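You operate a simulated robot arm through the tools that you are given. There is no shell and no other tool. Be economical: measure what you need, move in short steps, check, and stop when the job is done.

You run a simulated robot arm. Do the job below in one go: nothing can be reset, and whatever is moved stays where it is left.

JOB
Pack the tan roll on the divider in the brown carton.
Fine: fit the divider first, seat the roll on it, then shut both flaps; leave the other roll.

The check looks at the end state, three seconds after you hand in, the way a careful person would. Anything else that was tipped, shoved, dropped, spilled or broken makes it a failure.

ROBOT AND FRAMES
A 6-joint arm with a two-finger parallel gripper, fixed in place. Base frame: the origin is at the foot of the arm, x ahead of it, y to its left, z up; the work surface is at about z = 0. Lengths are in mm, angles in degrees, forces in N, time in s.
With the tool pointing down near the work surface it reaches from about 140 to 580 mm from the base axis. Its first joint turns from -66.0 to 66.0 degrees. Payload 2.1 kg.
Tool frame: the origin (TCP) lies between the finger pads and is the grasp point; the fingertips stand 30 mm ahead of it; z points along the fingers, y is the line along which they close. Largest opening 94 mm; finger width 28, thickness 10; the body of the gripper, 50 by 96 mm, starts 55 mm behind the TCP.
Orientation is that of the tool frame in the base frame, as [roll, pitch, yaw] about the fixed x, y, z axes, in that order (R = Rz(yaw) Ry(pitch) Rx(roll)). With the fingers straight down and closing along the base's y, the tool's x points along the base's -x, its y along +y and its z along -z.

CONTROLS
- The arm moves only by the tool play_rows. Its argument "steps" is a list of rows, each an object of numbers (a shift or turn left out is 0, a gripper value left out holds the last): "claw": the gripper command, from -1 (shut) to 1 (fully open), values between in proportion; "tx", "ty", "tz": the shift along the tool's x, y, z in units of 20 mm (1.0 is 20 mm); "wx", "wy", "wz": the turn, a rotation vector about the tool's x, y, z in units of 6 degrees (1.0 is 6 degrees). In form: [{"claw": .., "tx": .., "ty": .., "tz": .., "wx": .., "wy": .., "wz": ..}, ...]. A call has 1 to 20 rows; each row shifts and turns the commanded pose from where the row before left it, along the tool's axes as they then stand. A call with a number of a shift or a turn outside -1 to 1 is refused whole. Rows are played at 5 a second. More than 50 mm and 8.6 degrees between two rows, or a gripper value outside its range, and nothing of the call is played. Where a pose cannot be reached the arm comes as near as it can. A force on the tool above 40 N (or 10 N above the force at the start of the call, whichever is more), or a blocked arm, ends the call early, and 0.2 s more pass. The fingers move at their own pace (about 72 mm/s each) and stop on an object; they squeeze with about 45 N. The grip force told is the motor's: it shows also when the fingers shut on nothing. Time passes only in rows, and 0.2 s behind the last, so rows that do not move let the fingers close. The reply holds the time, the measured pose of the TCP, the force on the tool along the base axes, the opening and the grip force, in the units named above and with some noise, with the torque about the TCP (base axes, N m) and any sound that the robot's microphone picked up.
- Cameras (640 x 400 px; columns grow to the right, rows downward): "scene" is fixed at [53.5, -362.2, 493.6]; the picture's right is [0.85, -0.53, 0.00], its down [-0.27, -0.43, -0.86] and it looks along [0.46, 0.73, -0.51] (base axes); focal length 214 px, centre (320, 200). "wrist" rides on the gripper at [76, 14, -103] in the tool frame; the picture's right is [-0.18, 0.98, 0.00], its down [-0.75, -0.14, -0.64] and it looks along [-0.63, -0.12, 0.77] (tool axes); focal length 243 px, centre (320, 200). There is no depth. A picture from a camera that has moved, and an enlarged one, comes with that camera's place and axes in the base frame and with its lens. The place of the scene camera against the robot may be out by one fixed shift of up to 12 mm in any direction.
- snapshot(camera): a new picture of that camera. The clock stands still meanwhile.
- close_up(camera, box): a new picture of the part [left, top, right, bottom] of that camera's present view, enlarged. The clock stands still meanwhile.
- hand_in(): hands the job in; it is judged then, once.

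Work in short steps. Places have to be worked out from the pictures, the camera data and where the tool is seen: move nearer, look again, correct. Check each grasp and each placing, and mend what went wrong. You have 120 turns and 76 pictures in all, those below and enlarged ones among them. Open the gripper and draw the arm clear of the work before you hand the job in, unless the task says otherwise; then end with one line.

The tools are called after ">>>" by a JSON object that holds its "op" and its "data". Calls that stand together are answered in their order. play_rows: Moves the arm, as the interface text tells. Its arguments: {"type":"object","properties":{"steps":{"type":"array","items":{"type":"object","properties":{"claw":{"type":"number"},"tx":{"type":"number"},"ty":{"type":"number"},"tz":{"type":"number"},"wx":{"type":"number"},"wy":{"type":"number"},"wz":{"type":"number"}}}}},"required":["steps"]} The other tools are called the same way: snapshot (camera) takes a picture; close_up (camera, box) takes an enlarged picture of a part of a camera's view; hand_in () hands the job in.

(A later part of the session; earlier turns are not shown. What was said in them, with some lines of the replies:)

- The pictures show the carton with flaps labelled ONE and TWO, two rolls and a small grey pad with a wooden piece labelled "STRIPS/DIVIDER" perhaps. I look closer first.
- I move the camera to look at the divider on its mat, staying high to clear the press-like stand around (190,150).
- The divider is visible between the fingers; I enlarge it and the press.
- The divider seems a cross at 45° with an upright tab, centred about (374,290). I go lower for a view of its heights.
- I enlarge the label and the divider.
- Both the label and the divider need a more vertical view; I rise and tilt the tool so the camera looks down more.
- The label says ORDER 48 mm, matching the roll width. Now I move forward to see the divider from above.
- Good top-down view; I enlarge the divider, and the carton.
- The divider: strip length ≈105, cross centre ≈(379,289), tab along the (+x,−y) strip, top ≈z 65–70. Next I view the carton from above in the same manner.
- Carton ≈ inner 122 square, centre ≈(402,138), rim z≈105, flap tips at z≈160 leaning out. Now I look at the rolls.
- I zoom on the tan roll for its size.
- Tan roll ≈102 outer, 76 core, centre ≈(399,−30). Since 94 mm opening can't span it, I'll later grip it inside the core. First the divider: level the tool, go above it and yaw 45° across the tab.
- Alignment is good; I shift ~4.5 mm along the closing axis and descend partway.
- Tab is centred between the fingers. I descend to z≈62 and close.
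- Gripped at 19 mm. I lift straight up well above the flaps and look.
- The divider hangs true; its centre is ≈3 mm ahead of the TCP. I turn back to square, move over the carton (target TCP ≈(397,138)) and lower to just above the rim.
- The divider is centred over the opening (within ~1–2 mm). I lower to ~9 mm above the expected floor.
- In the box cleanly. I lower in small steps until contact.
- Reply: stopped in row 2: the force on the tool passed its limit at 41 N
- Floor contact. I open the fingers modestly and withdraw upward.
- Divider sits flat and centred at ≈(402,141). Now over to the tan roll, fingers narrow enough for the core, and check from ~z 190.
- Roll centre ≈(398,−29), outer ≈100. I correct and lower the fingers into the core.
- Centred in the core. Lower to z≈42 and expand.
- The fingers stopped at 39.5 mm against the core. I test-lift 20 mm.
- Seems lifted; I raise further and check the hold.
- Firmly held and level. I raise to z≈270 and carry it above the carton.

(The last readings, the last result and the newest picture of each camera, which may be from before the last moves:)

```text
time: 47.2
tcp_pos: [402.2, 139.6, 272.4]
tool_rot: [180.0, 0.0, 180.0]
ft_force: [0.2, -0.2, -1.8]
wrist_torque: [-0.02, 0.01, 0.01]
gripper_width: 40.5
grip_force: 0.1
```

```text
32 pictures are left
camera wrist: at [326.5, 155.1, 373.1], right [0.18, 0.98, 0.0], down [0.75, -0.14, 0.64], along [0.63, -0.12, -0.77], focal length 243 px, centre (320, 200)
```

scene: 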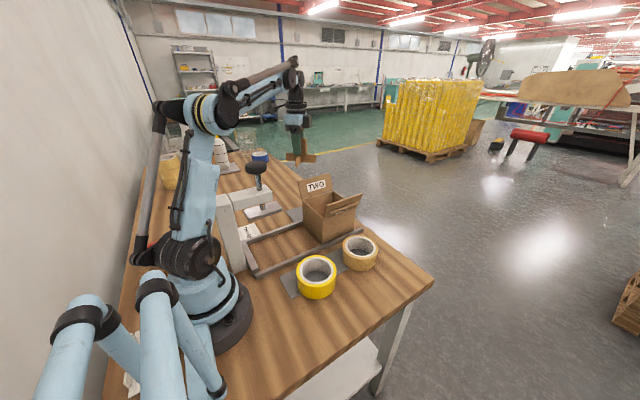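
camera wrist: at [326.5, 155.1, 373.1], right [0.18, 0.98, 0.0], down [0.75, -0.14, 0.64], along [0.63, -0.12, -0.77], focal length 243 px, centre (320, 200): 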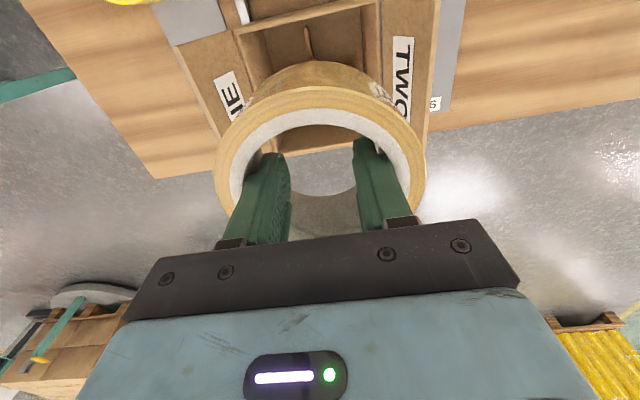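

>>> {"op": "play_rows", "data": {"steps": [{"tz": 1}, {"tz": 1}, {"tz": 1}, {"tz": 1}, {"tz": 1}, {"tz": 0.6}]}}

>>> {"op": "snapshot", "data": {"camera": "wrist"}}

>>> {"op": "close_up", "data": {"camera": "scene", "box": [260, 130, 390, 250]}}

```text
time: 48.6
tcp_pos: [402.8, 139.7, 159.6]
tool_rot: [179.9, 0.1, 180.0]
ft_force: [-0.1, -0.7, -1.0]
wrist_torque: [-0.02, 0.01, -0.04]
gripper_width: 40.7
grip_force: 0.0
```

```text
31 pictures are left
camera wrist: at [325.8, 154.4, 261.2], right [0.18, 0.98, 0.0], down [0.75, -0.14, 0.64], along [0.63, -0.12, -0.77], focal length 243 px, centre (320, 200)
```

wrist: 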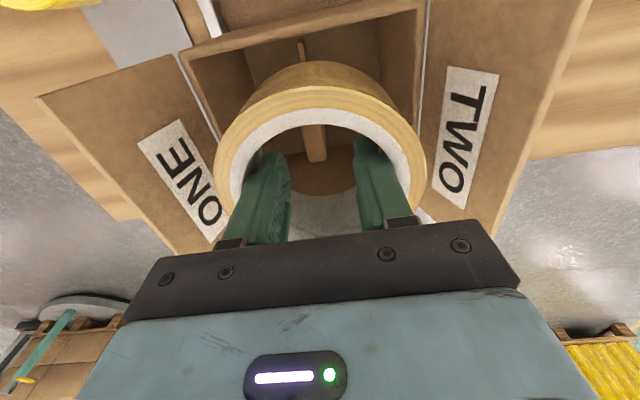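

```text
3.33 times, centred on (325, 190) of scene
camera zoom: at [53.5, -362.2, 493.6], right [0.85, -0.53, 0.0], down [-0.27, -0.43, -0.86], along [0.46, 0.73, -0.51], focal length 715 px, centre (303, 233)
```

zoom: 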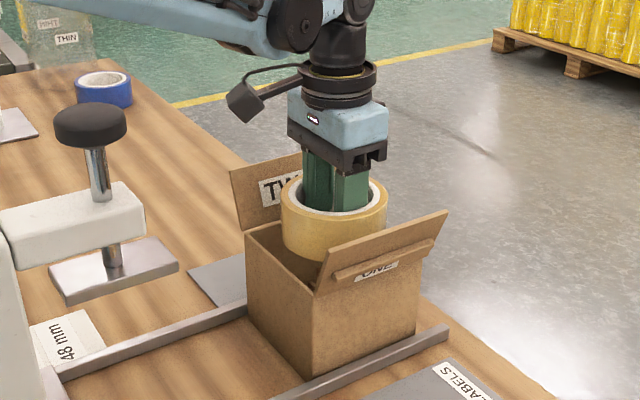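

The tab appears ~4–6 mm toward −y of the tool axis, so I shift to y≈136 and lower the roll over it.

>>> {"op": "play_rows", "data": {"steps": [{"ty": -0.19}, {"tz": 0.8}, {"tz": 0.8}, {"tz": 0.8}]}}

>>> {"op": "snapshot", "data": {"camera": "wrist"}}

```text
time: 49.6
tcp_pos: [402.6, 135.2, 113.8]
tool_rot: [180.0, 0.1, -180.0]
ft_force: [0.3, 0.4, -1.5]
wrist_torque: [0.04, -0.01, -0.02]
gripper_width: 41.1
grip_force: 0.0
```

```text
29 pictures are left
camera wrist: at [326.3, 150.3, 214.2], right [0.18, 0.98, 0.0], down [0.75, -0.14, 0.64], along [0.63, -0.12, -0.77], focal length 243 px, centre (320, 200)
```

wrist: 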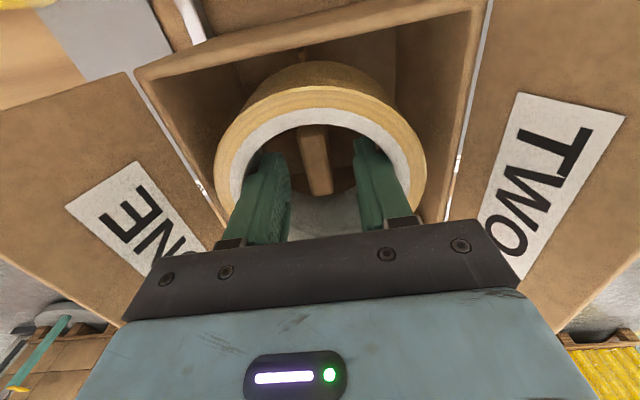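

Tab is centred in the core. I continue down to near contact.

>>> {"op": "play_rows", "data": {"steps": [{"tz": 0.6}, {"tz": 0.6}, {"tz": 0.4}, {}]}}

>>> {"op": "play_rows", "data": {"steps": [{"tz": 0.15}, {"tz": 0.15}, {}]}}

```text
time: 50.6
tcp_pos: [402.6, 137.1, 81.2]
tool_rot: [179.9, 0.1, 180.0]
ft_force: [-0.4, -0.7, -2.0]
wrist_torque: [-0.01, 0.02, 0.02]
gripper_width: 41.5
grip_force: 0.2
```

```text
time: 51.4
tcp_pos: [402.3, 135.5, 75.7]
tool_rot: [179.9, 0.2, -180.0]
ft_force: [0.2, 0.9, 8.6]
wrist_torque: [0.0, -0.01, 0.16]
gripper_width: 41.7
grip_force: 0.0
```

Contact felt (8.6 N). I check the seating before releasing.

>>> {"op": "snapshot", "data": {"camera": "wrist"}}

>>> {"op": "close_up", "data": {"camera": "scene", "box": [280, 150, 380, 250]}}

```text
28 pictures are left
camera wrist: at [325.6, 150.7, 176.2], right [0.18, 0.98, 0.0], down [0.75, -0.14, 0.64], along [0.63, -0.12, -0.77], focal length 243 px, centre (320, 200)
```

wrist: 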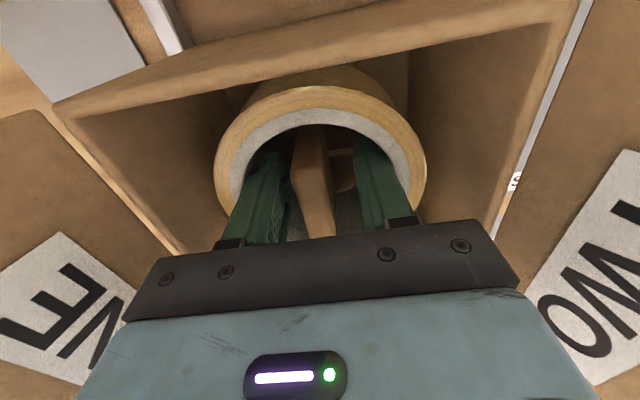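

```text
4.00 times, centred on (330, 200) of scene
camera zoom: at [53.4, -362.2, 493.6], right [0.85, -0.53, 0.0], down [-0.27, -0.43, -0.86], along [0.46, 0.73, -0.51], focal length 858 px, centre (280, 200)
```

zoom: 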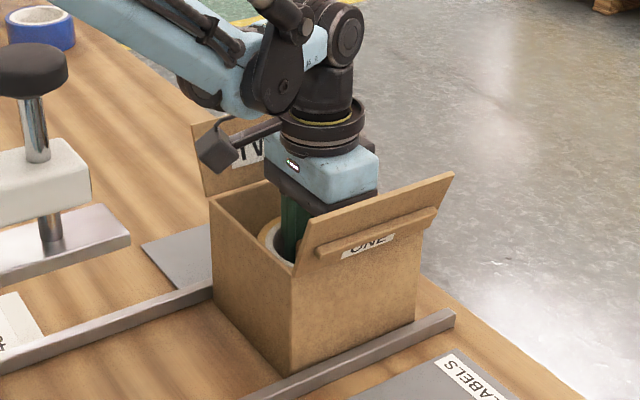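

The roll rests on the strips. I release by narrowing the fingers slightly and check that the roll stays.

>>> {"op": "play_rows", "data": {"steps": [{"claw": -0.2}, {"claw": -0.25}, {}, {"tz": -0.25}, {"tz": -0.25}]}}

>>> {"op": "snapshot", "data": {"camera": "wrist"}}

```text
time: 52.6
tcp_pos: [401.8, 136.2, 83.5]
tool_rot: [179.9, 0.2, -179.9]
ft_force: [-0.7, -0.6, 0.5]
wrist_torque: [0.02, -0.03, -0.02]
gripper_width: 35.1
grip_force: 0.1
```

```text
26 pictures are left
camera wrist: at [326.0, 150.9, 186.3], right [0.18, 0.98, 0.0], down [0.75, -0.14, 0.64], along [0.63, -0.12, -0.77], focal length 243 px, centre (320, 200)
```

wrist: 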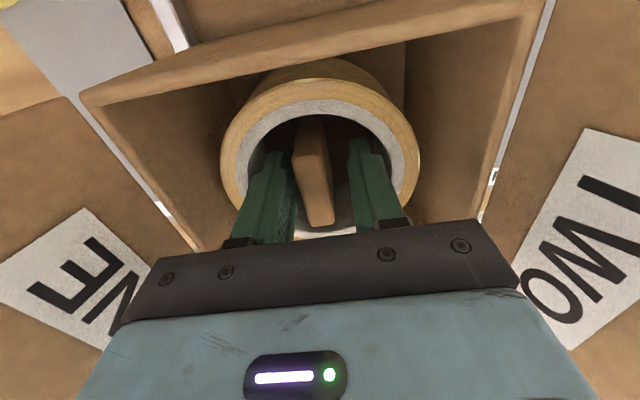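

Roll stayed. I rise clear and look into the carton.

>>> {"op": "play_rows", "data": {"steps": [{"tz": -0.5}, {"tz": -1}, {"tz": -1}, {"tz": -1}, {"tz": -1}, {"tz": -1}, {"tz": -1}, {"tz": -1}, {"tz": -1}]}}

>>> {"op": "close_up", "data": {"camera": "wrist", "box": [180, 0, 460, 180]}}

```text
time: 54.6
tcp_pos: [401.7, 135.6, 253.7]
tool_rot: [180.0, 0.0, 180.0]
ft_force: [-0.4, 0.4, 0.6]
wrist_torque: [0.03, -0.01, 0.02]
gripper_width: 35.6
grip_force: 0.1
```

```text
2.22 times, centred on (320, 90) of wrist
camera zoom: at [325.6, 149.7, 355.0], right [0.18, 0.98, 0.0], down [0.75, -0.14, 0.64], along [0.63, -0.12, -0.77], focal length 539 px, centre (320, 444)
```

zoom: 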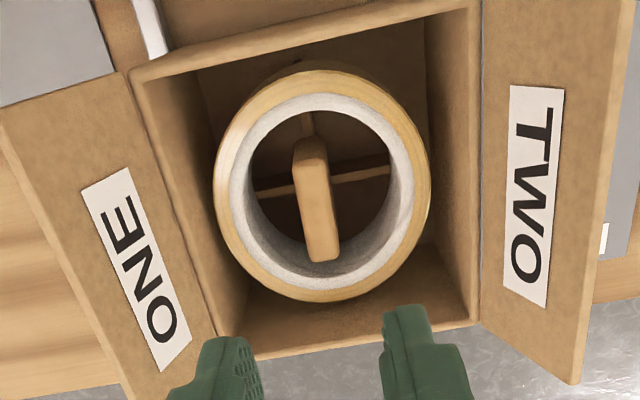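

Roll is seated around the tab on the strips, below the rim. Now flap ONE: close the fingers, go outside it (y≈5) and lower to tip height ≈135.

>>> {"op": "play_rows", "data": {"steps": [{"claw": -1, "ty": -0.93}, {"ty": -0.93}, {"ty": -0.93}, {"ty": -0.93}, {"ty": -0.93}, {"ty": -0.93}, {"ty": -0.93}, {"tz": 1}, {"tz": 1}, {"tz": 1}, {"tz": 1}, {"tz": 0.4}]}}

>>> {"op": "snapshot", "data": {"camera": "wrist"}}

>>> {"op": "close_up", "data": {"camera": "scene", "box": [270, 140, 400, 260]}}

```text
time: 57.2
tcp_pos: [401.9, 5.6, 166.3]
tool_rot: [179.9, 0.0, 180.0]
ft_force: [-0.2, -0.5, -0.3]
wrist_torque: [0.05, 0.0, 0.03]
gripper_width: 0.1
grip_force: 32.6
```

```text
24 pictures are left
camera wrist: at [325.5, 19.7, 268.1], right [0.18, 0.98, 0.0], down [0.75, -0.14, 0.64], along [0.63, -0.12, -0.77], focal length 243 px, centre (320, 200)
```

wrist: 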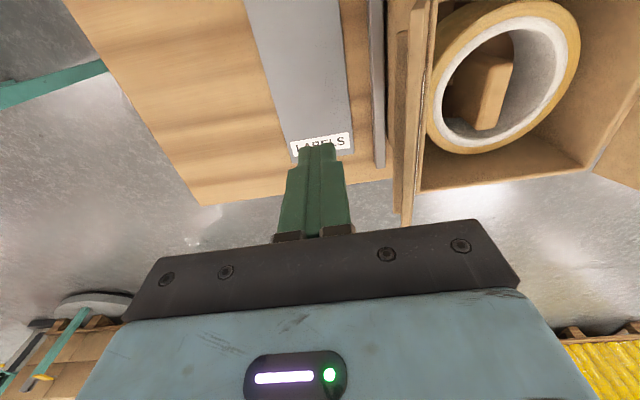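

```text
3.33 times, centred on (335, 200) of scene
camera zoom: at [53.5, -362.2, 493.6], right [0.85, -0.53, 0.0], down [-0.27, -0.43, -0.86], along [0.46, 0.73, -0.51], focal length 715 px, centre (270, 200)
```

zoom: 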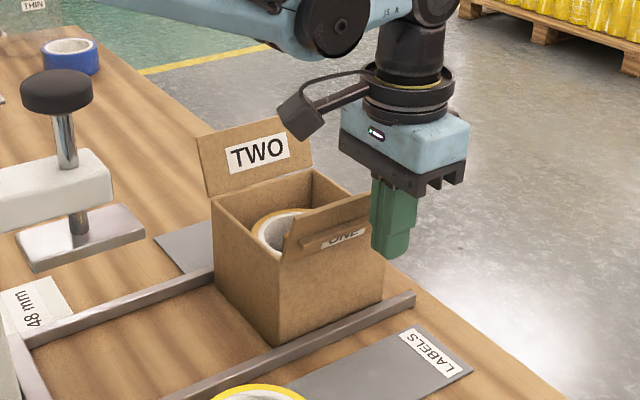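

I push flap ONE inward in steps.

>>> {"op": "play_rows", "data": {"steps": [{"ty": 0.7}, {"ty": 0.7}, {"ty": 0.7}, {"ty": 0.7}, {"ty": 0.5}]}}

>>> {"op": "snapshot", "data": {"camera": "wrist"}}

```text
time: 58.4
tcp_pos: [402.2, 73.0, 167.2]
tool_rot: [180.0, 0.1, 180.0]
ft_force: [0.7, 0.8, 0.6]
wrist_torque: [-0.05, 0.0, 0.0]
gripper_width: 0.0
grip_force: 32.2
```

```text
22 pictures are left
camera wrist: at [325.8, 86.8, 268.4], right [0.18, 0.98, 0.0], down [0.75, -0.14, 0.64], along [0.63, -0.12, -0.77], focal length 243 px, centre (320, 200)
```

wrist: 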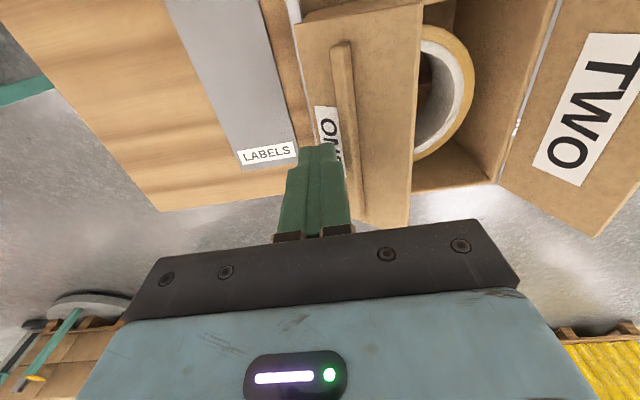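

Flap ONE is past vertical at ~45°. I rise, move over its free edge and press it down.

>>> {"op": "play_rows", "data": {"steps": [{"tz": -1}, {"tz": -1}, {"ty": 0.9}, {"ty": 0.9}, {"ty": 0.2, "tz": 0.5}, {"tz": 1}, {"tz": 0.8}]}}

>>> {"op": "snapshot", "data": {"camera": "wrist"}}

```text
time: 60.0
tcp_pos: [404.1, 110.4, 159.8]
tool_rot: [179.8, 0.1, -179.9]
ft_force: [0.5, -0.8, 0.2]
wrist_torque: [-0.01, 0.08, 0.0]
gripper_width: 0.1
grip_force: 33.1
```

```text
21 pictures are left
camera wrist: at [327.2, 125.7, 260.5], right [0.18, 0.98, 0.0], down [0.75, -0.14, 0.64], along [0.63, -0.12, -0.77], focal length 243 px, centre (320, 200)
```

wrist: 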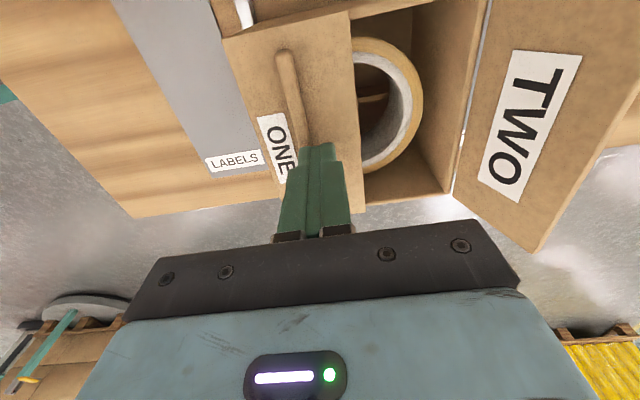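

>>> {"op": "play_rows", "data": {"steps": [{"ty": 0.3, "tz": 0.3}, {"tz": 0.3}, {"tz": 0.3}, {"tz": 0.15}, {}]}}

>>> {"op": "snapshot", "data": {"camera": "wrist"}}

>>> {"op": "close_up", "data": {"camera": "scene", "box": [270, 140, 400, 260]}}

```text
time: 60.5
tcp_pos: [404.0, 115.2, 154.8]
tool_rot: [-179.8, 0.0, 179.7]
ft_force: [0.1, 0.5, 27.4]
wrist_torque: [-0.26, 0.04, -0.01]
gripper_width: 0.0
grip_force: 33.0
stopped in row 2: the force on the tool passed its limit at 54 N (the readings are from after the stop); the commanded pose is now the measured one
```

```text
20 pictures are left
camera wrist: at [327.4, 130.8, 255.9], right [0.19, 0.98, 0.0], down [0.75, -0.14, 0.64], along [0.63, -0.12, -0.77], focal length 243 px, centre (320, 200)
```

wrist: 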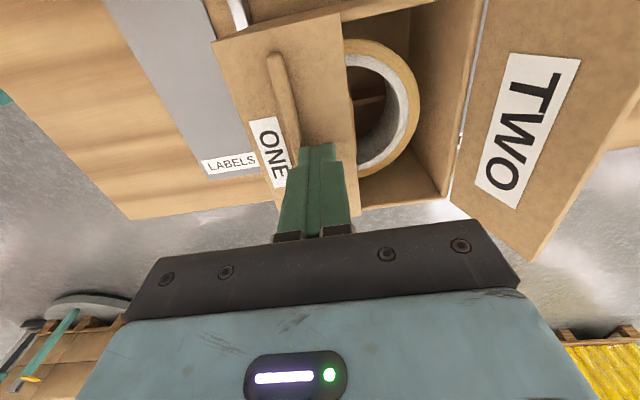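

```text
3.33 times, centred on (335, 200) of scene
camera zoom: at [53.3, -362.2, 493.6], right [0.85, -0.53, 0.0], down [-0.27, -0.43, -0.86], along [0.46, 0.73, -0.51], focal length 715 px, centre (270, 200)
```

zoom: 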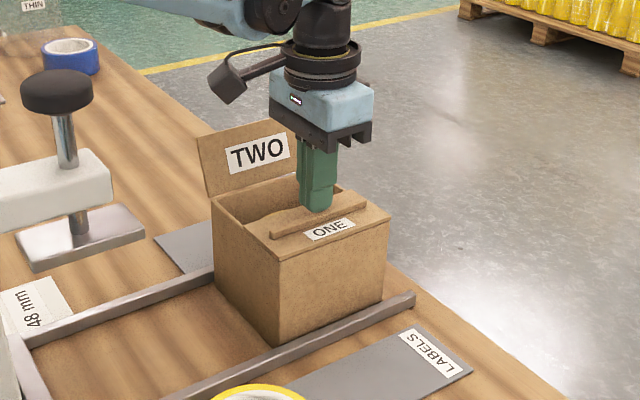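

Flap ONE looks flat at z≈122 (force stop as it bottomed). I back off upward and check it stays.

>>> {"op": "play_rows", "data": {"steps": [{"tz": -0.3}, {"tz": -1}, {"tz": -1}, {"tz": -1}, {"tz": -1}, {"tz": -1}, {}]}}

>>> {"op": "snapshot", "data": {"camera": "wrist"}}

>>> {"op": "close_up", "data": {"camera": "scene", "box": [290, 170, 370, 250]}}

```text
time: 62.1
tcp_pos: [402.4, 114.7, 259.1]
tool_rot: [-179.8, 0.1, 179.8]
ft_force: [0.0, 0.7, 0.3]
wrist_torque: [-0.02, 0.01, 0.0]
gripper_width: 0.0
grip_force: 32.8
```

```text
18 pictures are left
camera wrist: at [327.5, 131.1, 360.3], right [0.19, 0.98, 0.0], down [0.75, -0.14, 0.64], along [0.63, -0.12, -0.77], focal length 243 px, centre (320, 200)
```

wrist: 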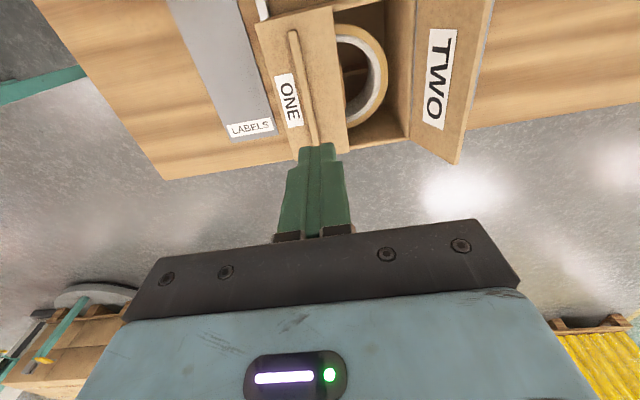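

```text
5.00 times, centred on (330, 210) of scene
camera zoom: at [53.5, -362.2, 493.6], right [0.85, -0.53, 0.0], down [-0.27, -0.43, -0.86], along [0.46, 0.73, -0.51], focal length 1072 px, centre (270, 150)
```

zoom: 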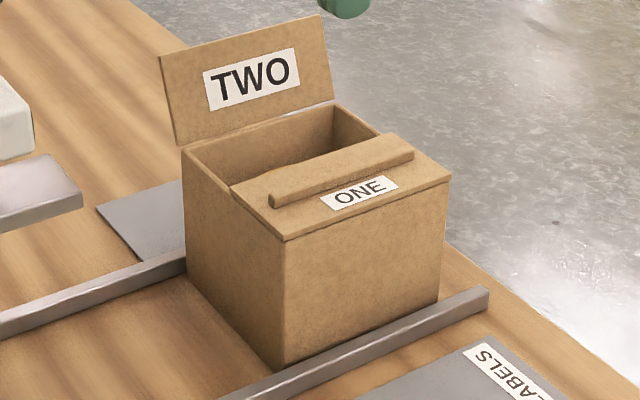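

Flap ONE is shut and stays. Now flap TWO from the +y side likewise.

>>> {"op": "play_rows", "data": {"steps": [{"ty": 1}, {"ty": 1}, {"ty": 1}, {"ty": 1}, {"ty": 1}, {"ty": 1}, {"ty": 1}, {"ty": 1}, {"tz": 1}, {"tz": 1}, {"tz": 1}, {"tz": 1}]}}

>>> {"op": "snapshot", "data": {"camera": "wrist"}}

```text
time: 64.7
tcp_pos: [405.0, 275.0, 181.0]
tool_rot: [-179.7, 0.1, 179.8]
ft_force: [0.1, -0.1, 0.0]
wrist_torque: [-0.02, 0.01, 0.01]
gripper_width: 0.4
grip_force: 33.1
```

```text
16 pictures are left
camera wrist: at [327.5, 290.2, 280.9], right [0.19, 0.98, 0.0], down [0.75, -0.14, 0.64], along [0.63, -0.12, -0.77], focal length 243 px, centre (320, 200)
```

wrist: 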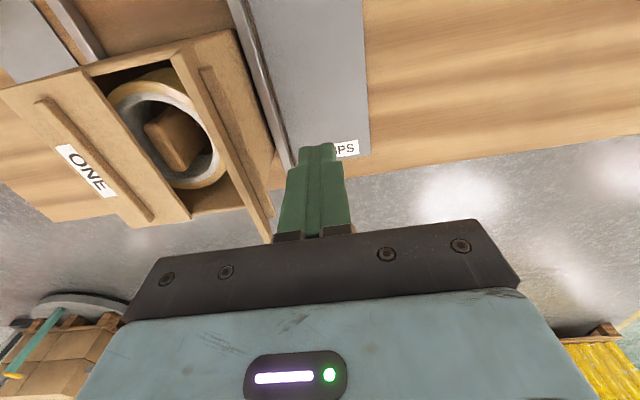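

>>> {"op": "play_rows", "data": {"steps": [{"ty": -0.8}, {"ty": -0.7}, {"ty": -0.7}, {"ty": -0.7}, {"ty": -0.6}]}}

>>> {"op": "snapshot", "data": {"camera": "wrist"}}

```text
time: 65.9
tcp_pos: [403.9, 206.7, 179.2]
tool_rot: [-179.8, 0.2, 179.8]
ft_force: [0.7, -0.5, -0.2]
wrist_torque: [0.01, -0.02, -0.01]
gripper_width: 0.3
grip_force: 32.5
```

```text
15 pictures are left
camera wrist: at [327.9, 221.5, 280.5], right [0.19, 0.98, 0.0], down [0.75, -0.14, 0.64], along [0.63, -0.12, -0.77], focal length 243 px, centre (320, 200)
```

wrist: 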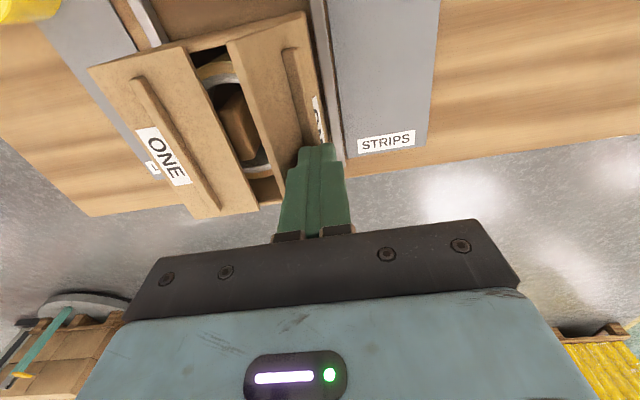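

Past vertical. Rise, go over its free edge (y≈165) and press to z≈155.

>>> {"op": "play_rows", "data": {"steps": [{"tz": -1}, {"tz": -0.6}, {"ty": -0.9}, {"ty": -0.9}, {"ty": -0.3, "tz": 0.5}, {"tz": 1}, {"tz": 0.7}, {"tz": 0.3}, {"tz": 0.2}]}}

>>> {"op": "snapshot", "data": {"camera": "wrist"}}

```text
time: 67.9
tcp_pos: [404.5, 163.5, 158.8]
tool_rot: [-179.7, 0.1, 180.0]
ft_force: [0.6, 0.1, 0.5]
wrist_torque: [-0.03, 0.03, -0.02]
gripper_width: 0.1
grip_force: 33.0
```

```text
14 pictures are left
camera wrist: at [328.2, 178.2, 258.9], right [0.19, 0.98, 0.0], down [0.75, -0.14, 0.64], along [0.63, -0.12, -0.77], focal length 243 px, centre (320, 200)
```

wrist: 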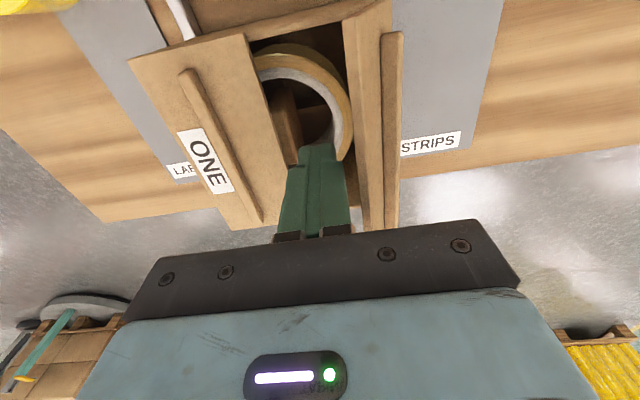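

The flap swung back up and my fingers are on its inner side. I rise straight, go back outside, and this time push further in and down before switching.

>>> {"op": "play_rows", "data": {"steps": [{"tz": -1}, {"tz": -1}, {"tz": -1}, {"tz": -1}, {"tz": -0.6}]}}

>>> {"op": "snapshot", "data": {"camera": "wrist"}}

```text
time: 69.1
tcp_pos: [402.8, 163.3, 249.4]
tool_rot: [-179.9, 0.1, 179.9]
ft_force: [0.2, 0.4, 0.7]
wrist_torque: [-0.03, 0.01, 0.0]
gripper_width: 0.0
grip_force: 32.9
```

```text
13 pictures are left
camera wrist: at [327.5, 179.5, 350.7], right [0.19, 0.98, 0.0], down [0.75, -0.14, 0.64], along [0.63, -0.12, -0.77], focal length 243 px, centre (320, 200)
```

wrist: 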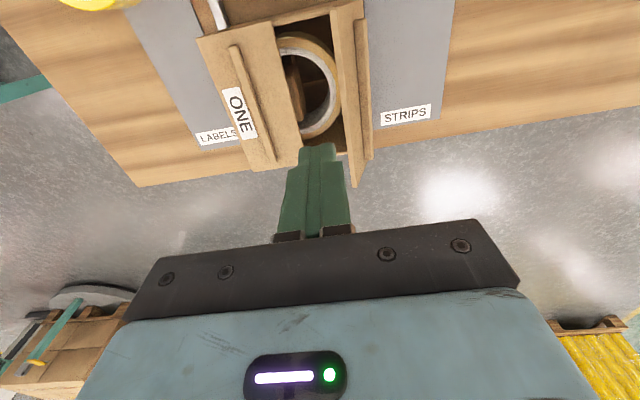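

>>> {"op": "play_rows", "data": {"steps": [{"ty": 1}, {"ty": 1}, {"ty": 1}, {"ty": 1}, {"ty": 1}, {"tz": 1}, {"tz": 1}, {"tz": 1}, {"tz": 0.5}, {"ty": -0.8}, {"ty": -0.8}, {"ty": -0.8}, {"ty": -0.7}, {"ty": -0.6}, {"ty": -0.6}, {"ty": -0.3, "tz": 0.2}, {"tz": 0.3}]}}

>>> {"op": "snapshot", "data": {"camera": "wrist"}}

```text
time: 72.7
tcp_pos: [403.7, 171.4, 169.5]
tool_rot: [-179.8, 0.1, 179.7]
ft_force: [-0.6, 0.3, -0.1]
wrist_torque: [-0.01, 0.03, -0.01]
gripper_width: 0.0
grip_force: 33.5
```

```text
12 pictures are left
camera wrist: at [327.2, 187.3, 270.9], right [0.19, 0.98, 0.0], down [0.75, -0.14, 0.64], along [0.63, -0.12, -0.77], focal length 243 px, centre (320, 200)
```

wrist: 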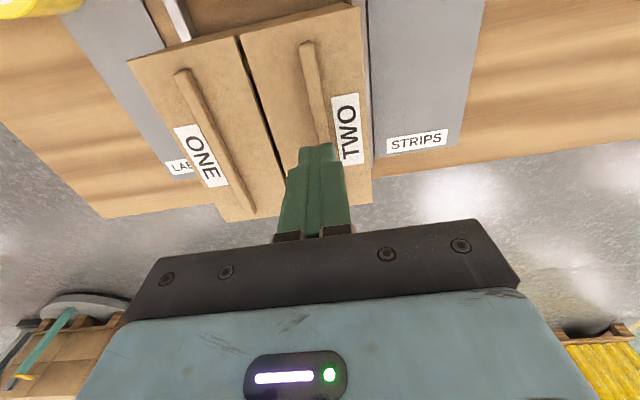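

Flap TWO is nearly down. I press on further with small steps.

>>> {"op": "play_rows", "data": {"steps": [{"ty": -0.2, "tz": 0.2}, {"tz": 0.2}, {"tz": 0.2}, {"tz": 0.15}, {"tz": 0.1}]}}

```text
time: 74.0
tcp_pos: [404.3, 167.9, 155.6]
tool_rot: [-179.9, 0.2, 179.9]
ft_force: [-0.2, 0.7, 23.0]
wrist_torque: [0.16, 0.05, -0.04]
gripper_width: 0.0
grip_force: 32.6
stopped in row 5: the force on the tool passed its limit at 44 N (the readings are from after the stop); the commanded pose is now the measured one
```

It bottomed at the same height as ONE. I rise away and check.

>>> {"op": "play_rows", "data": {"steps": [{"tz": -0.3}, {"tz": -1}, {"tz": -1}, {"tz": -1}, {"tz": -1}, {"tz": -1}, {"claw": 0, "tz": -1}, {}]}}

>>> {"op": "snapshot", "data": {"camera": "wrist"}}

>>> {"op": "close_up", "data": {"camera": "scene", "box": [280, 170, 400, 300]}}

```text
time: 75.8
tcp_pos: [403.5, 167.3, 280.9]
tool_rot: [-179.9, 0.0, 179.8]
ft_force: [-0.4, -0.4, 0.2]
wrist_torque: [0.02, -0.02, -0.01]
gripper_width: 47.0
grip_force: 0.1
```

```text
11 pictures are left
camera wrist: at [327.3, 183.1, 381.4], right [0.19, 0.98, 0.0], down [0.75, -0.14, 0.64], along [0.63, -0.12, -0.76], focal length 243 px, centre (320, 200)
```

wrist: 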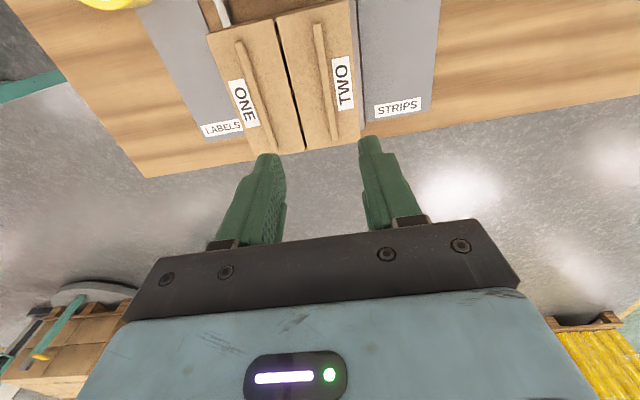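

```text
3.08 times, centred on (340, 235) of scene
camera zoom: at [53.5, -362.2, 493.6], right [0.85, -0.53, 0.0], down [-0.27, -0.43, -0.86], along [0.46, 0.73, -0.51], focal length 660 px, centre (258, 92)
```

zoom: 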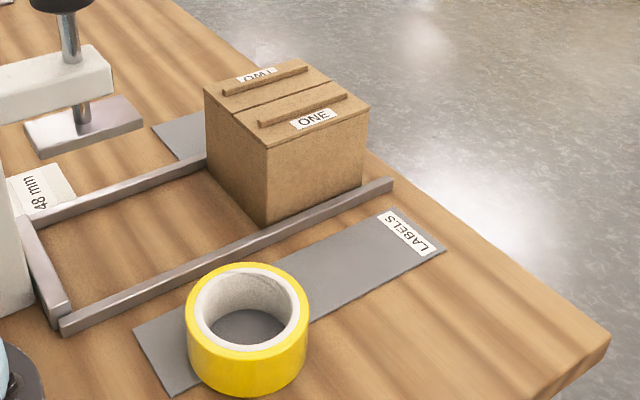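

Both flaps are flat; everything else is in place. I draw the arm up and aside, open the gripper, and verify once more.

>>> {"op": "play_rows", "data": {"steps": [{"claw": 1, "tz": -1}, {"tz": -1}, {"tz": -1}, {"tz": -1}, {"tz": -1}, {"tz": -1}, {"tz": -1}, {"tx": 1}, {"tx": 1}, {"tx": 1}, {"tx": 1}, {"tx": 1}, {}, {}, {}, {}]}}

>>> {"op": "snapshot", "data": {"camera": "scene"}}

>>> {"op": "close_up", "data": {"camera": "scene", "box": [290, 180, 370, 250]}}

```text
time: 79.2
tcp_pos: [300.4, 166.3, 385.4]
tool_rot: [-179.9, 0.1, 179.8]
ft_force: [0.3, 0.3, -0.3]
wrist_torque: [-0.03, 0.03, 0.01]
gripper_width: 94.2
grip_force: 0.1
out of reach, approached as far as the arm can: row 6, 7
```

```text
9 pictures are left
```

scene: 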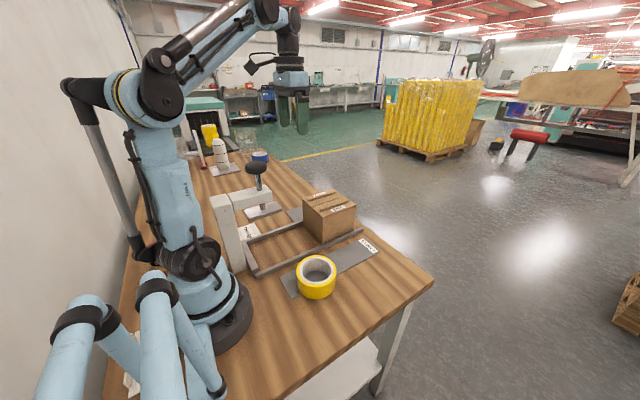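

```text
5.71 times, centred on (330, 215) of scene
camera zoom: at [53.5, -362.2, 493.6], right [0.85, -0.53, 0.0], down [-0.27, -0.43, -0.86], along [0.46, 0.73, -0.51], focal length 1226 px, centre (263, 114)
```

zoom: 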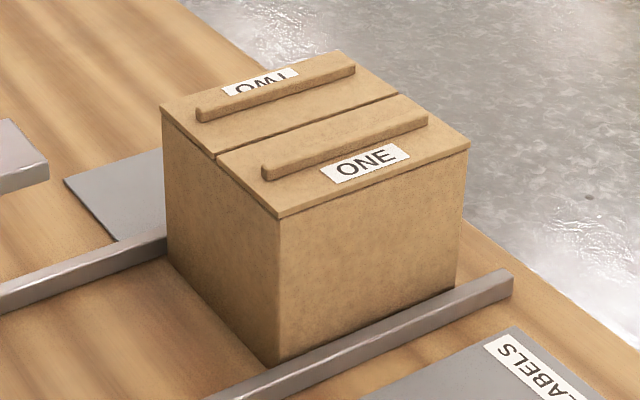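

The carton is shut and stays flat, and nothing else has moved. The arm is clear, so I hand in.

>>> {"op": "hand_in", "data": {}}

```text
The job is handed in.
```

The divider is in the brown carton with the tan roll seated on it, and both flaps are shut; the yellow roll was not touched.
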